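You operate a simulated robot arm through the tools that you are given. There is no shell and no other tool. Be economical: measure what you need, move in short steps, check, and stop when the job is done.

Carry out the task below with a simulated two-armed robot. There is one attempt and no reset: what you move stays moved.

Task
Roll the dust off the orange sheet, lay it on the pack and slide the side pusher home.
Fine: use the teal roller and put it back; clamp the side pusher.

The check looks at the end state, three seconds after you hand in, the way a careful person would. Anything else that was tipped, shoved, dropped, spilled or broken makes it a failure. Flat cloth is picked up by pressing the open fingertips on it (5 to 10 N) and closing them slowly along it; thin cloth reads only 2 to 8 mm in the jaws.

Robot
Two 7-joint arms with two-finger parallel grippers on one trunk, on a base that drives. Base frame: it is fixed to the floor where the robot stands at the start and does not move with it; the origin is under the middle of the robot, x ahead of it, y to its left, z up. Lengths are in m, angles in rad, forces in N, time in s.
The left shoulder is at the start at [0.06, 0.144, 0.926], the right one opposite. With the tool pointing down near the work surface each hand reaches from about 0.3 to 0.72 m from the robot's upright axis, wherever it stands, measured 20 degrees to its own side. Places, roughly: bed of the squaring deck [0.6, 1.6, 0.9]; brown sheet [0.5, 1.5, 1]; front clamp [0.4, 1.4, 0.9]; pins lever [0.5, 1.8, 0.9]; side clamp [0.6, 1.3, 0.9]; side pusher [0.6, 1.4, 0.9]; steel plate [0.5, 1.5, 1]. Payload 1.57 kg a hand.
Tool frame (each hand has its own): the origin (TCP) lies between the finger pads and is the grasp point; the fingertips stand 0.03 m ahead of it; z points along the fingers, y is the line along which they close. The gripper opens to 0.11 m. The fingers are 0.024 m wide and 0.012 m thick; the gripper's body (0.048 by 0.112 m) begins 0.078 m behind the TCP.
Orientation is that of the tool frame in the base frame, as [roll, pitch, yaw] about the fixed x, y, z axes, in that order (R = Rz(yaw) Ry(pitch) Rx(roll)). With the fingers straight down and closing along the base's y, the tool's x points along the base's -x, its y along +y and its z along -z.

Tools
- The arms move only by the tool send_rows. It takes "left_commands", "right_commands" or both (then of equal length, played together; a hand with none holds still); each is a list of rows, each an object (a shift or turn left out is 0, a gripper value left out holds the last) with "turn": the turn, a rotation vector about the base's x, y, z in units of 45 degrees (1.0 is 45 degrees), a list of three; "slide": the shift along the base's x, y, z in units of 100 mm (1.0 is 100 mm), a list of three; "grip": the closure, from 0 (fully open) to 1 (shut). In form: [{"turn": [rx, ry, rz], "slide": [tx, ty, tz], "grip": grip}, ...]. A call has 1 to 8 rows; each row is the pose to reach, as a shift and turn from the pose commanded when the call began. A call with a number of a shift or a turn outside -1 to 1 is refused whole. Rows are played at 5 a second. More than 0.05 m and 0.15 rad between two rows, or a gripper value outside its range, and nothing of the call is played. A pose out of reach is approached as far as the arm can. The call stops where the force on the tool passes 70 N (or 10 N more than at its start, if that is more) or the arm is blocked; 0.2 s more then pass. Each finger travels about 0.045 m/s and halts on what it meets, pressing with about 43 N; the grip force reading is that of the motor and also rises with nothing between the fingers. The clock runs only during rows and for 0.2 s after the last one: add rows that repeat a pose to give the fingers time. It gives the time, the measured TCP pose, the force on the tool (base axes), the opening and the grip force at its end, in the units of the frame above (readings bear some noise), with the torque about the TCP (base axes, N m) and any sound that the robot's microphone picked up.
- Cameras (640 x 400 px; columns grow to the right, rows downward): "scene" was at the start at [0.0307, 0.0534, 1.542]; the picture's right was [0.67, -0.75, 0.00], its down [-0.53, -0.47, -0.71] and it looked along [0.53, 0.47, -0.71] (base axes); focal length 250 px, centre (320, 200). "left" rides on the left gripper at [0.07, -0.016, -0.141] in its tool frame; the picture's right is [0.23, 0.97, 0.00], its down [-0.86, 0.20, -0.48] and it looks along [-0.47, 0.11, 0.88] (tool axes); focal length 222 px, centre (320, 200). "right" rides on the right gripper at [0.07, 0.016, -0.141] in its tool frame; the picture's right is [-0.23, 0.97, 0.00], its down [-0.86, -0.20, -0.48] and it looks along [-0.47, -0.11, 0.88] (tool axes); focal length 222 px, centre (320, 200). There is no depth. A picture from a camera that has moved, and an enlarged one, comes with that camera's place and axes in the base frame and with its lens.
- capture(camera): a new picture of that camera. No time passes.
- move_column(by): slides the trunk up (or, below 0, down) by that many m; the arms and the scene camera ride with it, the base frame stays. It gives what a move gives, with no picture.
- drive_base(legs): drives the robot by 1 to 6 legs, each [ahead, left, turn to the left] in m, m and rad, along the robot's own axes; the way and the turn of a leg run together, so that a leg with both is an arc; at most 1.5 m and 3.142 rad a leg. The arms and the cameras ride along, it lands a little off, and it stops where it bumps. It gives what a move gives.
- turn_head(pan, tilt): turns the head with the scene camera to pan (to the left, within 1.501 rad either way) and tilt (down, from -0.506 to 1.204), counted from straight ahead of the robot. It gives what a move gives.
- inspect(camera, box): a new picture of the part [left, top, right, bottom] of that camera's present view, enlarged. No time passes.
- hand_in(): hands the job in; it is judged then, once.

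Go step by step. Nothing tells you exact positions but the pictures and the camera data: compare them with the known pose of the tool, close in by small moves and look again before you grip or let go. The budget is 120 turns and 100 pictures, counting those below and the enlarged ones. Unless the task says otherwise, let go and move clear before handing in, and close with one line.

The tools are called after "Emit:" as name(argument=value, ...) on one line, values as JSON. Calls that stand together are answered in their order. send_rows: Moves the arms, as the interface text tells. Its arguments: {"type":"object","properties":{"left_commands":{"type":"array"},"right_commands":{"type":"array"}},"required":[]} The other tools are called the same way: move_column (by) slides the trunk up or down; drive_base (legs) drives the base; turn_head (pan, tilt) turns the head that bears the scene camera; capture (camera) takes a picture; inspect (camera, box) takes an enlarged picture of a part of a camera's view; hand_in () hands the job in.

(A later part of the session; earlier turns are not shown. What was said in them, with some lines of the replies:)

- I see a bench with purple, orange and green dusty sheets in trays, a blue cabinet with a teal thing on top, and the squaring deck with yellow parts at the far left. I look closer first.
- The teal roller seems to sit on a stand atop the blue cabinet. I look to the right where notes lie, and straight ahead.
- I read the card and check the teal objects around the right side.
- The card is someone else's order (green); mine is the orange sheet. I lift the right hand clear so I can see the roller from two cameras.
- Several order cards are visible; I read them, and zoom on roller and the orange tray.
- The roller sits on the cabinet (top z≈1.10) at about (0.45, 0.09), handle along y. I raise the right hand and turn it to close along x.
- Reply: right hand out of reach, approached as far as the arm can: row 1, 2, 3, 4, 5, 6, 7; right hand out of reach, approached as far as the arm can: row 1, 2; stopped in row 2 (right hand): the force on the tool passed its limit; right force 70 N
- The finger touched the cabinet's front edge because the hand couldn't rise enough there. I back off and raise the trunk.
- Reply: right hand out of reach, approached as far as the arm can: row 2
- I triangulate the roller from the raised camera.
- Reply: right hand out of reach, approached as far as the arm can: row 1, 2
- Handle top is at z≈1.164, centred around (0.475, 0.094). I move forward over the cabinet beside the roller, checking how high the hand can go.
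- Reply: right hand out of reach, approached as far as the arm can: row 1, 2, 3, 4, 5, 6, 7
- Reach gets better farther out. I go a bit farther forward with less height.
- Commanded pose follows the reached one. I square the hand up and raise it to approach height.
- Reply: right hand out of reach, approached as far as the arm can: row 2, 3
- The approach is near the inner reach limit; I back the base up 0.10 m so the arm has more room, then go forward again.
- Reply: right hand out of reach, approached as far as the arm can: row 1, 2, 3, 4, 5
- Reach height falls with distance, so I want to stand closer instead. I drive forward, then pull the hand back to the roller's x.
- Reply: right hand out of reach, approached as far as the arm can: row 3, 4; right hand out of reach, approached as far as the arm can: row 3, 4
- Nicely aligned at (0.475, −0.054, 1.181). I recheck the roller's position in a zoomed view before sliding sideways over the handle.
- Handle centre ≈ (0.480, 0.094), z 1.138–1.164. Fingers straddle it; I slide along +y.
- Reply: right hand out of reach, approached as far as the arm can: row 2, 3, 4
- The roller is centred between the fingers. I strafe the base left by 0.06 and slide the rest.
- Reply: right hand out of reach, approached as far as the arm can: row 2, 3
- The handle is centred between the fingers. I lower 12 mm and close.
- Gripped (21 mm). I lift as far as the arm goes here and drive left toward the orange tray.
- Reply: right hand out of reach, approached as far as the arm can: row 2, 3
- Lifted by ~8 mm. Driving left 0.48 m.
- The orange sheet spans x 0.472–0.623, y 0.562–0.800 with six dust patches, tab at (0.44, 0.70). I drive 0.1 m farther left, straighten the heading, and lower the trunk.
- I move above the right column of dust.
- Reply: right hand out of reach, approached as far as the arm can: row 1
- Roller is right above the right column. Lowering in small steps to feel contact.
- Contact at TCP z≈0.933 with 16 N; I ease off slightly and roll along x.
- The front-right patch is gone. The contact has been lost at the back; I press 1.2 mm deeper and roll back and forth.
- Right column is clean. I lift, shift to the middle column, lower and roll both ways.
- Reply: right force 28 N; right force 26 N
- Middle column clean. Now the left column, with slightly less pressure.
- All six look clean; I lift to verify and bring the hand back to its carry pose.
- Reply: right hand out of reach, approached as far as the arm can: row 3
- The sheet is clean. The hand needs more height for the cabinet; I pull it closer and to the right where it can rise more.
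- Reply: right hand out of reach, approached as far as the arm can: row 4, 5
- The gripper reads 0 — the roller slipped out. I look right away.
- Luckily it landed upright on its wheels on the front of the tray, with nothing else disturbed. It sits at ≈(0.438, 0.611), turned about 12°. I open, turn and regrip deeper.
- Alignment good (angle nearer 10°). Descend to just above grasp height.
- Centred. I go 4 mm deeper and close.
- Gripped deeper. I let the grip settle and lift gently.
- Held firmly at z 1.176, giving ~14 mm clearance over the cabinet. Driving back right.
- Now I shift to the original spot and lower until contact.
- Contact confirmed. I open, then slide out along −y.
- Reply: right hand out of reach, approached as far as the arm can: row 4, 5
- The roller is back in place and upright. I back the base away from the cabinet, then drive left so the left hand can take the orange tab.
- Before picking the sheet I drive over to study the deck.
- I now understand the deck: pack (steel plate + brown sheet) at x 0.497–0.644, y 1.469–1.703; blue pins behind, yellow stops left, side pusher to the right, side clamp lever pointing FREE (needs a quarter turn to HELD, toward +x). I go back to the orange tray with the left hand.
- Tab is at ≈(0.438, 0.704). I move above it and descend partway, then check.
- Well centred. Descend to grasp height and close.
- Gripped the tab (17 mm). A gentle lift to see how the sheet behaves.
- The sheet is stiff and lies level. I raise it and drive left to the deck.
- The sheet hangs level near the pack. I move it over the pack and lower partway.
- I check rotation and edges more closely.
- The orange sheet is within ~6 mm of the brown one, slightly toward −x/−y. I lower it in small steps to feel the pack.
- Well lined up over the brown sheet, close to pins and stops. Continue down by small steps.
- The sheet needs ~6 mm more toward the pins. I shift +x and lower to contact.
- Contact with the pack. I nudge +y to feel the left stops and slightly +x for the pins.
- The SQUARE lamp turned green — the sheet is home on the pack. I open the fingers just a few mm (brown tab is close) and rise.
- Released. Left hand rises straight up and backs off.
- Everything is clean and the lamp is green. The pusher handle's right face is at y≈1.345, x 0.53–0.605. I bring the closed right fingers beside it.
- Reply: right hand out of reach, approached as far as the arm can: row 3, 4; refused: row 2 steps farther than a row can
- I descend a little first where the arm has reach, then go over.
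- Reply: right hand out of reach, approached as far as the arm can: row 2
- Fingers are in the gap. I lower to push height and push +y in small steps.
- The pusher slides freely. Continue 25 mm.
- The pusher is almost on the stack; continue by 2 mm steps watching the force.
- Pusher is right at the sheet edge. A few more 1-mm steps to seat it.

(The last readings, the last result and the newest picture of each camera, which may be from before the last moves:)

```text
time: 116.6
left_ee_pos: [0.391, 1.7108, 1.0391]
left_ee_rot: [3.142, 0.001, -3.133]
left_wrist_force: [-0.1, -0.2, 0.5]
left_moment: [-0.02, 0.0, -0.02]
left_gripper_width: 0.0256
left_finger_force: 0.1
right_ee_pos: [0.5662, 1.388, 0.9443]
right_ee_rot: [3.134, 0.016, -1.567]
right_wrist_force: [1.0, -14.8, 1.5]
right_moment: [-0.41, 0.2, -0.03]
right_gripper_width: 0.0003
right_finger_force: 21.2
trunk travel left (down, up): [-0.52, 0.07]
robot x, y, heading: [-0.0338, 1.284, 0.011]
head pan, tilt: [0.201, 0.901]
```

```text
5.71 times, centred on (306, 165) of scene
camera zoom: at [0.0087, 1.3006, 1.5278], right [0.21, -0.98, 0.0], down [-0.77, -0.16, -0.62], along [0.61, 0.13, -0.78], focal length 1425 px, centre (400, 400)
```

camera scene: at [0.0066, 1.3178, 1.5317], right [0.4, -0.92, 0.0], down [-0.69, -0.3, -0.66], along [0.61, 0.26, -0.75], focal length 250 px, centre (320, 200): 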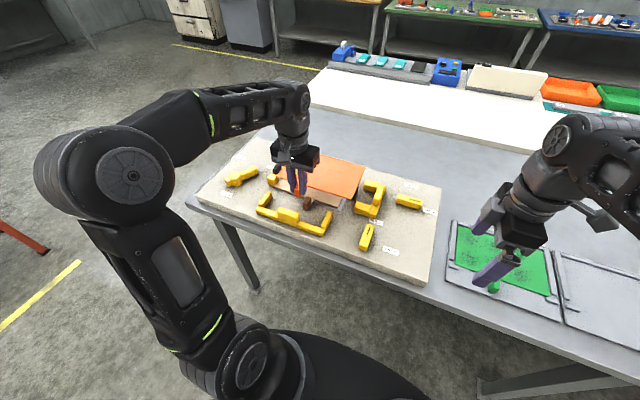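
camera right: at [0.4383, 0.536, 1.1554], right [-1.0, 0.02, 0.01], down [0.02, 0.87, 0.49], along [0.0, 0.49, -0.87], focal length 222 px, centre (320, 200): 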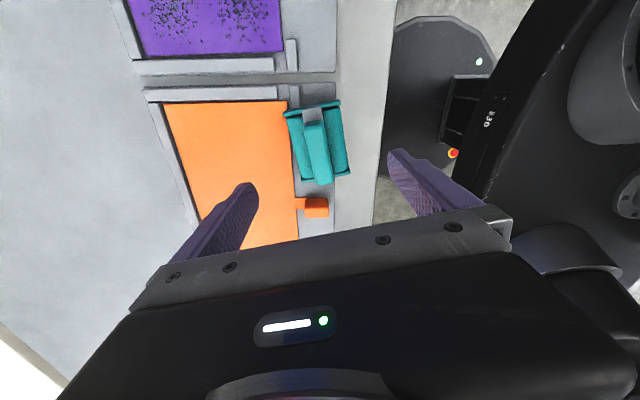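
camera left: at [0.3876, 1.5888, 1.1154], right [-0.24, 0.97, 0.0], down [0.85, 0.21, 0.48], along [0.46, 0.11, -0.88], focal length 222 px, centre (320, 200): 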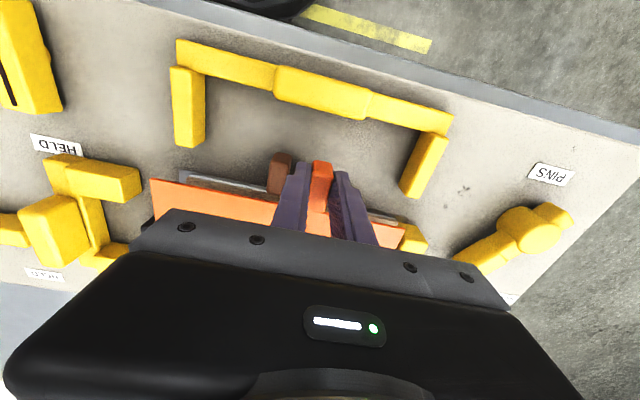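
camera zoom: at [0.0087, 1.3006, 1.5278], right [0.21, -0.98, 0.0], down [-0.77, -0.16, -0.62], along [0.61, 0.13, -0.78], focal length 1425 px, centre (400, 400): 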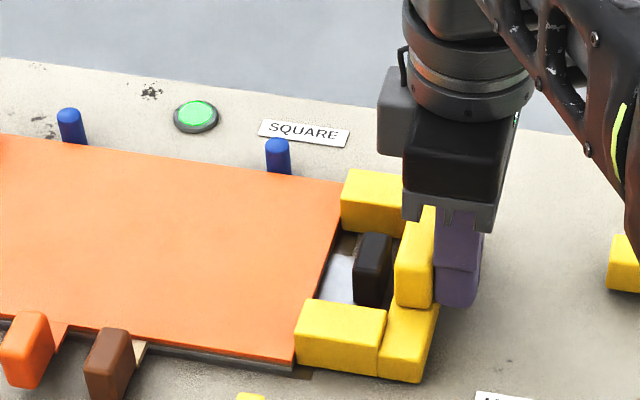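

The pusher is seated (15 N, lamp green). Now I retreat along −y to the free side of the clamp lever.

Emit:
send_rows(right_commands=[{"slide": [0, -0.2, 0]}, {"slide": [0, -0.5, 0]}, {"slide": [0, -0.8, 0]}, {"slide": [0, -1, 0]}])

Emit:
send_rows(right_commands=[{"slide": [0, -0.2, 0]}, {"slide": [0, -0.4, -0.02]}, {"slide": [0, -0.55, -0.04]}, {"slide": [0, -0.55, -0.04]}])

Emit:
inspect(camera="scene", box=[280, 130, 420, 217])

```text
time: 117.6
left_ee_pos: [0.3894, 1.712, 1.0392]
left_ee_rot: [-3.14, -0.001, -3.132]
left_wrist_force: [-0.1, 0.0, -0.7]
left_moment: [0.03, 0.02, -0.01]
left_gripper_width: 0.0251
left_finger_force: 0.1
right_ee_pos: [0.5679, 1.2911, 0.9429]
right_ee_rot: [3.131, 0.019, -1.563]
right_wrist_force: [0.2, -1.2, 0.1]
right_moment: [0.0, -0.03, 0.01]
right_gripper_width: 0.0
right_finger_force: 21.5
trunk travel left (down, up): [-0.52, 0.07]
robot x, y, heading: [-0.0339, 1.2854, 0.011]
head pan, tilt: [0.201, 0.901]
```

```text
time: 118.6
left_ee_pos: [0.3902, 1.7121, 1.0391]
left_ee_rot: [-3.141, 0.001, -3.133]
left_wrist_force: [-0.2, 0.2, -0.4]
left_moment: [0.02, 0.01, -0.04]
left_gripper_width: 0.0254
left_finger_force: 0.0
right_ee_pos: [0.5666, 1.2369, 0.9405]
right_ee_rot: [3.133, 0.021, -1.565]
right_wrist_force: [1.4, 0.1, -0.1]
right_moment: [0.01, -0.01, 0.03]
right_gripper_width: 0.0004
right_finger_force: 21.0
trunk travel left (down, up): [-0.52, 0.07]
robot x, y, heading: [-0.0337, 1.2865, 0.013]
head pan, tilt: [0.201, 0.901]
```

```text
4.57 times, centred on (350, 174) of scene
camera zoom: at [0.0086, 1.3028, 1.5278], right [0.21, -0.98, 0.0], down [-0.77, -0.16, -0.62], along [0.61, 0.13, -0.78], focal length 1140 px, centre (183, 321)
```

zoom: 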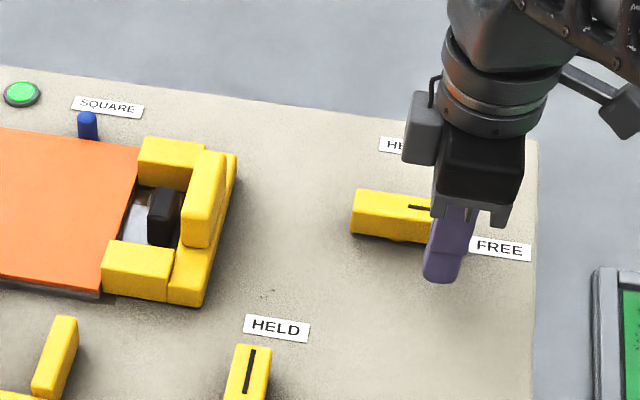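

The finger stands just before the lever's FREE end. I push it along the arc, first 30°.

Emit:
send_rows(right_commands=[{"slide": [0.115, -0.02, 0]}, {"slide": [0.17, -0.05, 0]}, {"slide": [0.21, -0.07, 0]}, {"slide": [0.26, -0.09, 0]}, {"slide": [0.3, -0.11, 0]}, {"slide": [0.36, -0.11, 0]}])

Emit:
inspect(camera="scene", box=[300, 120, 440, 207])

```text
time: 120.0
left_ee_pos: [0.39, 1.7124, 1.0384]
left_ee_rot: [-3.141, -0.001, -3.132]
left_wrist_force: [0.7, -0.2, -0.4]
left_moment: [0.0, 0.04, -0.03]
left_gripper_width: 0.0252
left_finger_force: 0.1
right_ee_pos: [0.6044, 1.2222, 0.9394]
right_ee_rot: [3.132, 0.017, -1.566]
right_wrist_force: [-0.5, -0.6, 0.2]
right_moment: [0.0, 0.03, 0.01]
right_gripper_width: 0.0
right_finger_force: 21.6
trunk travel left (down, up): [-0.52, 0.07]
robot x, y, heading: [-0.0353, 1.2867, 0.01]
head pan, tilt: [0.201, 0.901]
```

```text
4.57 times, centred on (370, 164) of scene
camera zoom: at [0.009, 1.3026, 1.5278], right [0.21, -0.98, 0.0], down [-0.77, -0.16, -0.62], along [0.61, 0.13, -0.78], focal length 1140 px, centre (91, 367)
```

zoom: 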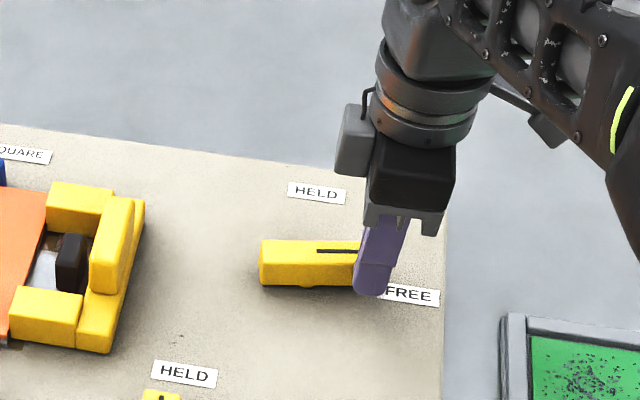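

The lever turned about 20°, but the finger is near its tip. I back off and push closer to the pivot, following the arc.

Emit:
send_rows(right_commands=[{"slide": [-0.29, 0, 0]}, {"slide": [-0.29, 0.14, 0]}, {"slide": [-0.17, 0.12, 0]}, {"slide": [-0.055, 0.08, 0]}, {"slide": [0.005, 0.08, 0]}, {"slide": [0.065, 0.08, 0]}, {"slide": [0.13, 0.1, 0]}, {"slide": [0.18, 0.125, 0]}])

Emit:
inspect(camera="scene", box=[300, 120, 440, 207])

```text
time: 121.8
left_ee_pos: [0.3909, 1.712, 1.039]
left_ee_rot: [-3.141, -0.001, -3.132]
left_wrist_force: [-0.9, -0.4, 0.7]
left_moment: [0.0, 0.0, 0.0]
left_gripper_width: 0.0254
left_finger_force: 0.0
right_ee_pos: [0.6221, 1.2369, 0.9416]
right_ee_rot: [3.133, 0.02, -1.565]
right_wrist_force: [1.0, -1.6, -1.2]
right_moment: [-0.02, 0.0, -0.01]
right_gripper_width: 0.0
right_finger_force: 21.1
trunk travel left (down, up): [-0.52, 0.07]
robot x, y, heading: [-0.0374, 1.2903, 0.012]
head pan, tilt: [0.201, 0.901]
```

```text
4.57 times, centred on (370, 164) of scene
camera zoom: at [0.0089, 1.3025, 1.5278], right [0.21, -0.98, 0.0], down [-0.77, -0.16, -0.62], along [0.61, 0.13, -0.78], focal length 1140 px, centre (91, 367)
```

zoom: 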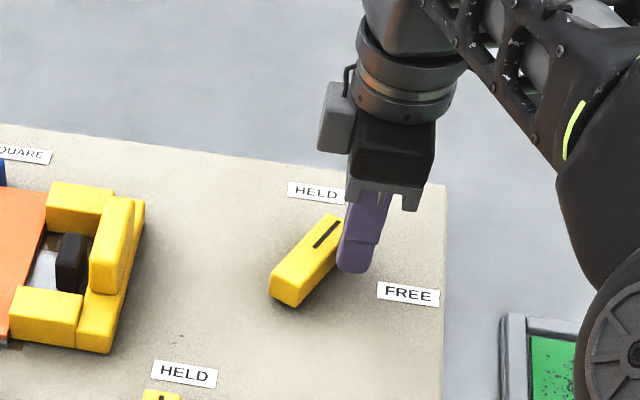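

About 60° now. Continue pushing +y near the end until it points to HELD.

Emit:
send_rows(right_commands=[{"slide": [0.05, 0.02, 0]}, {"slide": [0.08, 0.05, 0]}, {"slide": [0.1, 0.08, 0]}, {"slide": [0.1, 0.11, 0]}])

Emit:
inspect(camera="scene", box=[300, 120, 440, 207])

```text
time: 122.8
left_ee_pos: [0.3898, 1.7128, 1.0384]
left_ee_rot: [-3.141, -0.001, -3.13]
left_wrist_force: [0.1, 0.3, 0.1]
left_moment: [-0.01, -0.01, -0.04]
left_gripper_width: 0.0251
left_finger_force: 0.1
right_ee_pos: [0.6269, 1.2383, 0.9398]
right_ee_rot: [3.135, 0.019, -1.565]
right_wrist_force: [-0.7, -0.3, 0.4]
right_moment: [0.0, 0.03, 0.0]
right_gripper_width: 0.0
right_finger_force: 21.5
right hand out of reach, approached as far as the arm can: row 2, 3, 4
trunk travel left (down, up): [-0.52, 0.07]
robot x, y, heading: [-0.0366, 1.2885, 0.01]
head pan, tilt: [0.201, 0.901]
```

```text
4.57 times, centred on (370, 164) of scene
camera zoom: at [0.0087, 1.3026, 1.5278], right [0.21, -0.98, 0.0], down [-0.77, -0.16, -0.62], along [0.61, 0.13, -0.78], focal length 1140 px, centre (91, 367)
```

zoom: 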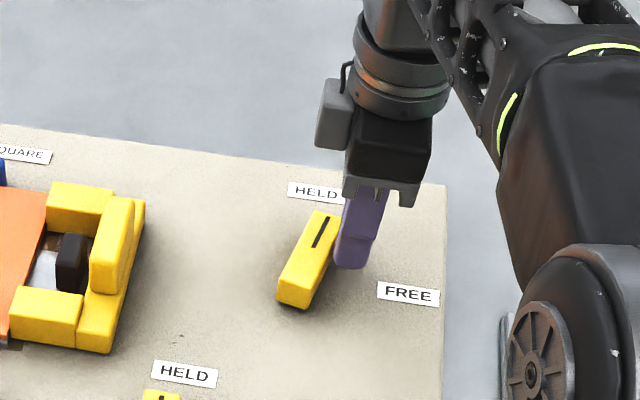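

About 15° remain; reach in x is at the limit, so I push +y from slightly nearer.

Emit:
send_rows(right_commands=[{"slide": [-0.05, 0.01, 0]}, {"slide": [-0.05, 0.05, 0]}, {"slide": [-0.05, 0.08, 0]}, {"slide": [-0.05, 0.11, 0]}])

Emit:
inspect(camera="scene", box=[300, 120, 440, 207])

```text
time: 123.8
left_ee_pos: [0.3916, 1.7097, 1.0388]
left_ee_rot: [3.14, 0.001, -3.135]
left_wrist_force: [0.8, 0.7, -0.1]
left_moment: [0.02, 0.02, -0.02]
left_gripper_width: 0.0257
left_finger_force: 0.0
right_ee_pos: [0.6214, 1.2424, 0.9422]
right_ee_rot: [3.133, 0.014, -1.569]
right_wrist_force: [5.4, -20.8, 0.3]
right_moment: [-0.61, -0.41, -0.1]
right_gripper_width: 0.0
right_finger_force: 21.3
trunk travel left (down, up): [-0.52, 0.07]
robot x, y, heading: [-0.0386, 1.2892, 0.01]
head pan, tilt: [0.201, 0.901]
```

```text
4.57 times, centred on (370, 164) of scene
camera zoom: at [0.0094, 1.2995, 1.5278], right [0.21, -0.98, 0.0], down [-0.77, -0.16, -0.62], along [0.61, 0.13, -0.78], focal length 1140 px, centre (91, 367)
```

zoom: 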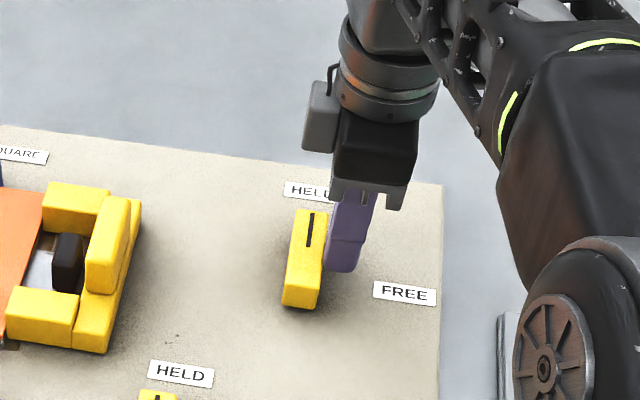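

The lever hit its end stop (21 N) pointing at HELD. I back off, raise both hands and check.

Emit:
send_rows(right_commands=[{"slide": [0, -0.15, 0]}, {"slide": [-0.1, -0.3, 0.2]}, {"slide": [-0.3, -0.4, 0.6]}, {"slide": [-0.6, -0.6, 1]}, {"slide": [-0.9, -0.9, 1]}], left_commands=[{"slide": [0, 0, 0.1]}, {"slide": [-0.1, 0, 0.2]}, {"slide": [-0.4, 0, 0.3]}, {"slide": [-0.7, 0.2, 0.3]}, {"slide": [-0.9, 0.2, 0.3]}])

Emit:
inspect(camera="scene", box=[190, 110, 430, 260])

Emit:
inspect(camera="scene", box=[300, 120, 440, 207])

```text
refused: row 4 steps farther than a row can; nothing moved
```

```text
2.67 times, centred on (310, 185) of scene
camera zoom: at [0.0094, 1.2995, 1.5278], right [0.21, -0.98, 0.0], down [-0.77, -0.16, -0.62], along [0.61, 0.13, -0.78], focal length 665 px, centre (347, 240)
```

zoom: 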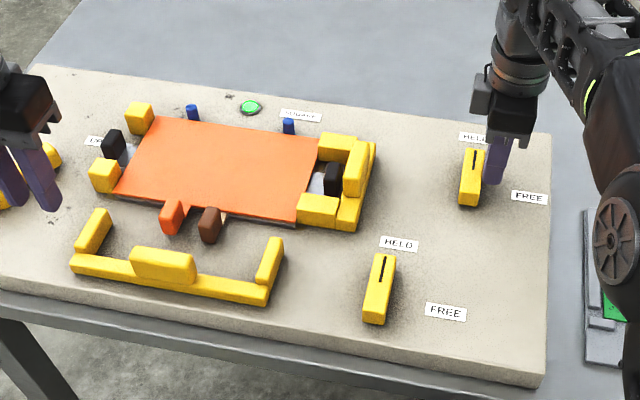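

```text
4.57 times, centred on (370, 164) of scene
camera zoom: at [0.0094, 1.2995, 1.5278], right [0.21, -0.98, 0.0], down [-0.77, -0.16, -0.62], along [0.61, 0.13, -0.78], focal length 1140 px, centre (91, 367)
```

zoom: 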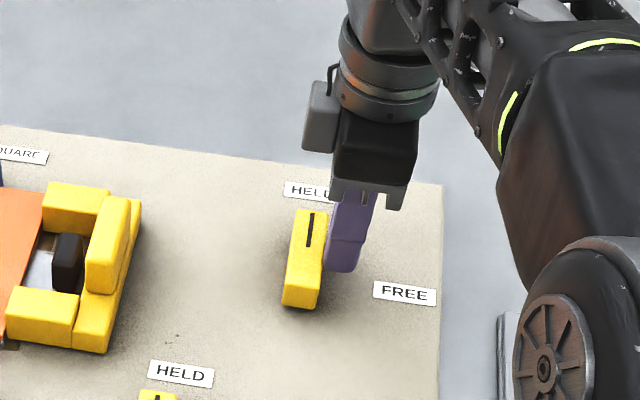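

The side clamp points at HELD, the sheet is squared. The retreat was refused for step size; I repeat it with smaller steps.

Emit:
send_rows(right_commands=[{"slide": [0, -0.15, 0]}, {"slide": [-0.1, -0.3, 0.2]}, {"slide": [-0.2, -0.4, 0.5]}, {"slide": [-0.3, -0.5, 0.8]}, {"slide": [-0.6, -0.7, 0.9]}], left_commands=[{"slide": [0, 0, 0.1]}, {"slide": [-0.1, 0, 0.2]}, {"slide": [-0.3, 0, 0.3]}, {"slide": [-0.6, 0.1, 0.3]}, {"slide": [-0.8, 0.1, 0.3]}])

Emit:
drive_base(legs=[[-0.2, 0, 0]])

Emit:
inspect(camera="scene", box=[190, 80, 430, 230])

```text
time: 125.0
left_ee_pos: [0.309, 1.7245, 1.0726]
left_ee_rot: [-3.14, 0.002, -3.132]
left_wrist_force: [-0.4, 0.5, 0.3]
left_moment: [0.02, -0.06, 0.03]
left_gripper_width: 0.0253
left_finger_force: 0.1
right_ee_pos: [0.5569, 1.1774, 1.036]
right_ee_rot: [3.133, 0.022, -1.562]
right_wrist_force: [-0.6, -0.1, 0.4]
right_moment: [0.02, -0.06, 0.02]
right_gripper_width: 0.0
right_finger_force: 21.7
right hand out of reach, approached as far as the arm can: row 4
trunk travel left (down, up): [-0.52, 0.07]
robot x, y, heading: [-0.038, 1.2886, 0.007]
head pan, tilt: [0.201, 0.901]
```

```text
time: 126.6
left_ee_pos: [0.1065, 1.7229, 1.0715]
left_ee_rot: [-3.141, 0.0, -3.133]
left_wrist_force: [-0.3, 1.5, -0.1]
left_moment: [-0.02, -0.05, -0.01]
left_gripper_width: 0.0255
left_finger_force: 0.1
right_ee_pos: [0.3564, 1.1762, 1.0357]
right_ee_rot: [3.133, 0.018, -1.564]
right_wrist_force: [0.8, -1.0, -0.4]
right_moment: [0.03, -0.04, 0.01]
right_gripper_width: 0.0001
right_finger_force: 21.5
trunk travel left (down, up): [-0.52, 0.07]
robot x, y, heading: [-0.2379, 1.284, 0.011]
head pan, tilt: [0.201, 0.901]
```

```text
2.67 times, centred on (310, 155) of scene
camera zoom: at [-0.1948, 1.3006, 1.5279], right [0.21, -0.98, 0.0], down [-0.77, -0.16, -0.62], along [0.61, 0.13, -0.78], focal length 665 px, centre (347, 320)
```

zoom: 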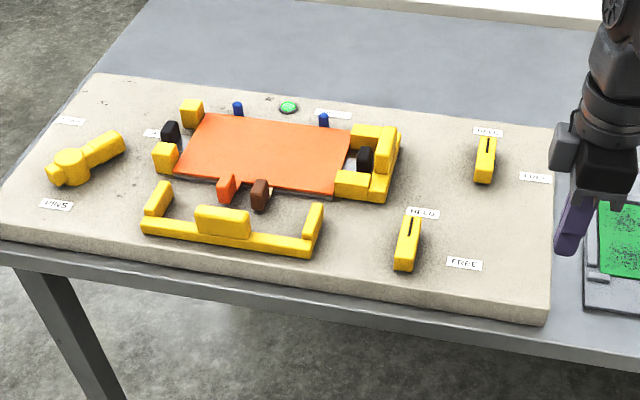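

The deck is in its end state and the hands are clear. A last glance at the roller and trays.

Emit:
turn_head(pan=-0.7, tilt=0.55)

Emit:
capture(camera="scene")

```text
time: 127.8
left_ee_pos: [0.1074, 1.7234, 1.0714]
left_ee_rot: [3.141, 0.0, -3.133]
left_wrist_force: [-0.2, 0.4, 0.0]
left_moment: [-0.01, -0.01, 0.02]
left_gripper_width: 0.0253
left_finger_force: 0.0
right_ee_pos: [0.3567, 1.1762, 1.0342]
right_ee_rot: [3.132, 0.021, -1.565]
right_wrist_force: [0.4, 0.1, 0.4]
right_moment: [-0.03, -0.03, 0.0]
right_gripper_width: 0.0
right_finger_force: 21.4
trunk travel left (down, up): [-0.52, 0.07]
robot x, y, heading: [-0.2384, 1.2879, 0.012]
head pan, tilt: [-0.7, 0.55]
```

```text
11 pictures are left
camera scene: at [-0.1979, 1.2278, 1.5571], right [-0.64, -0.77, 0.0], down [-0.4, 0.33, -0.85], along [0.66, -0.54, -0.52], focal length 250 px, centre (320, 200)
```

scene: 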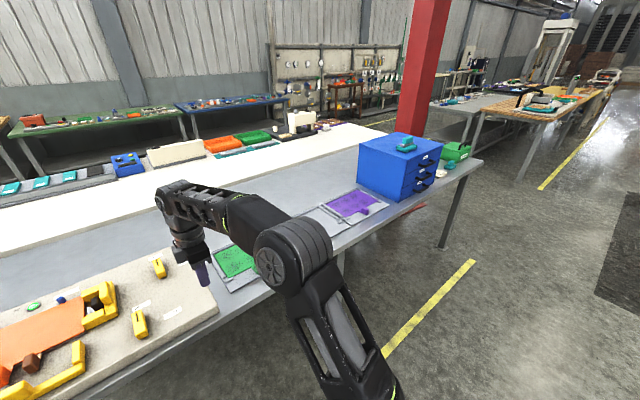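

Everything is where it should be: the roller is on the cabinet, the other sheets are untouched, and the deck is squared and clamped. I hand in.

Emit:
hand_in()

```text
The job is handed in.
```

The orange sheet is rolled clean and lies square on the pack, the side pusher is home and clamped at HELD, and the teal roller is back on the cabinet; the roller slipped from the gripper once on the way, landed upright on the front of the orange tray, and moved nothing else that I could see.
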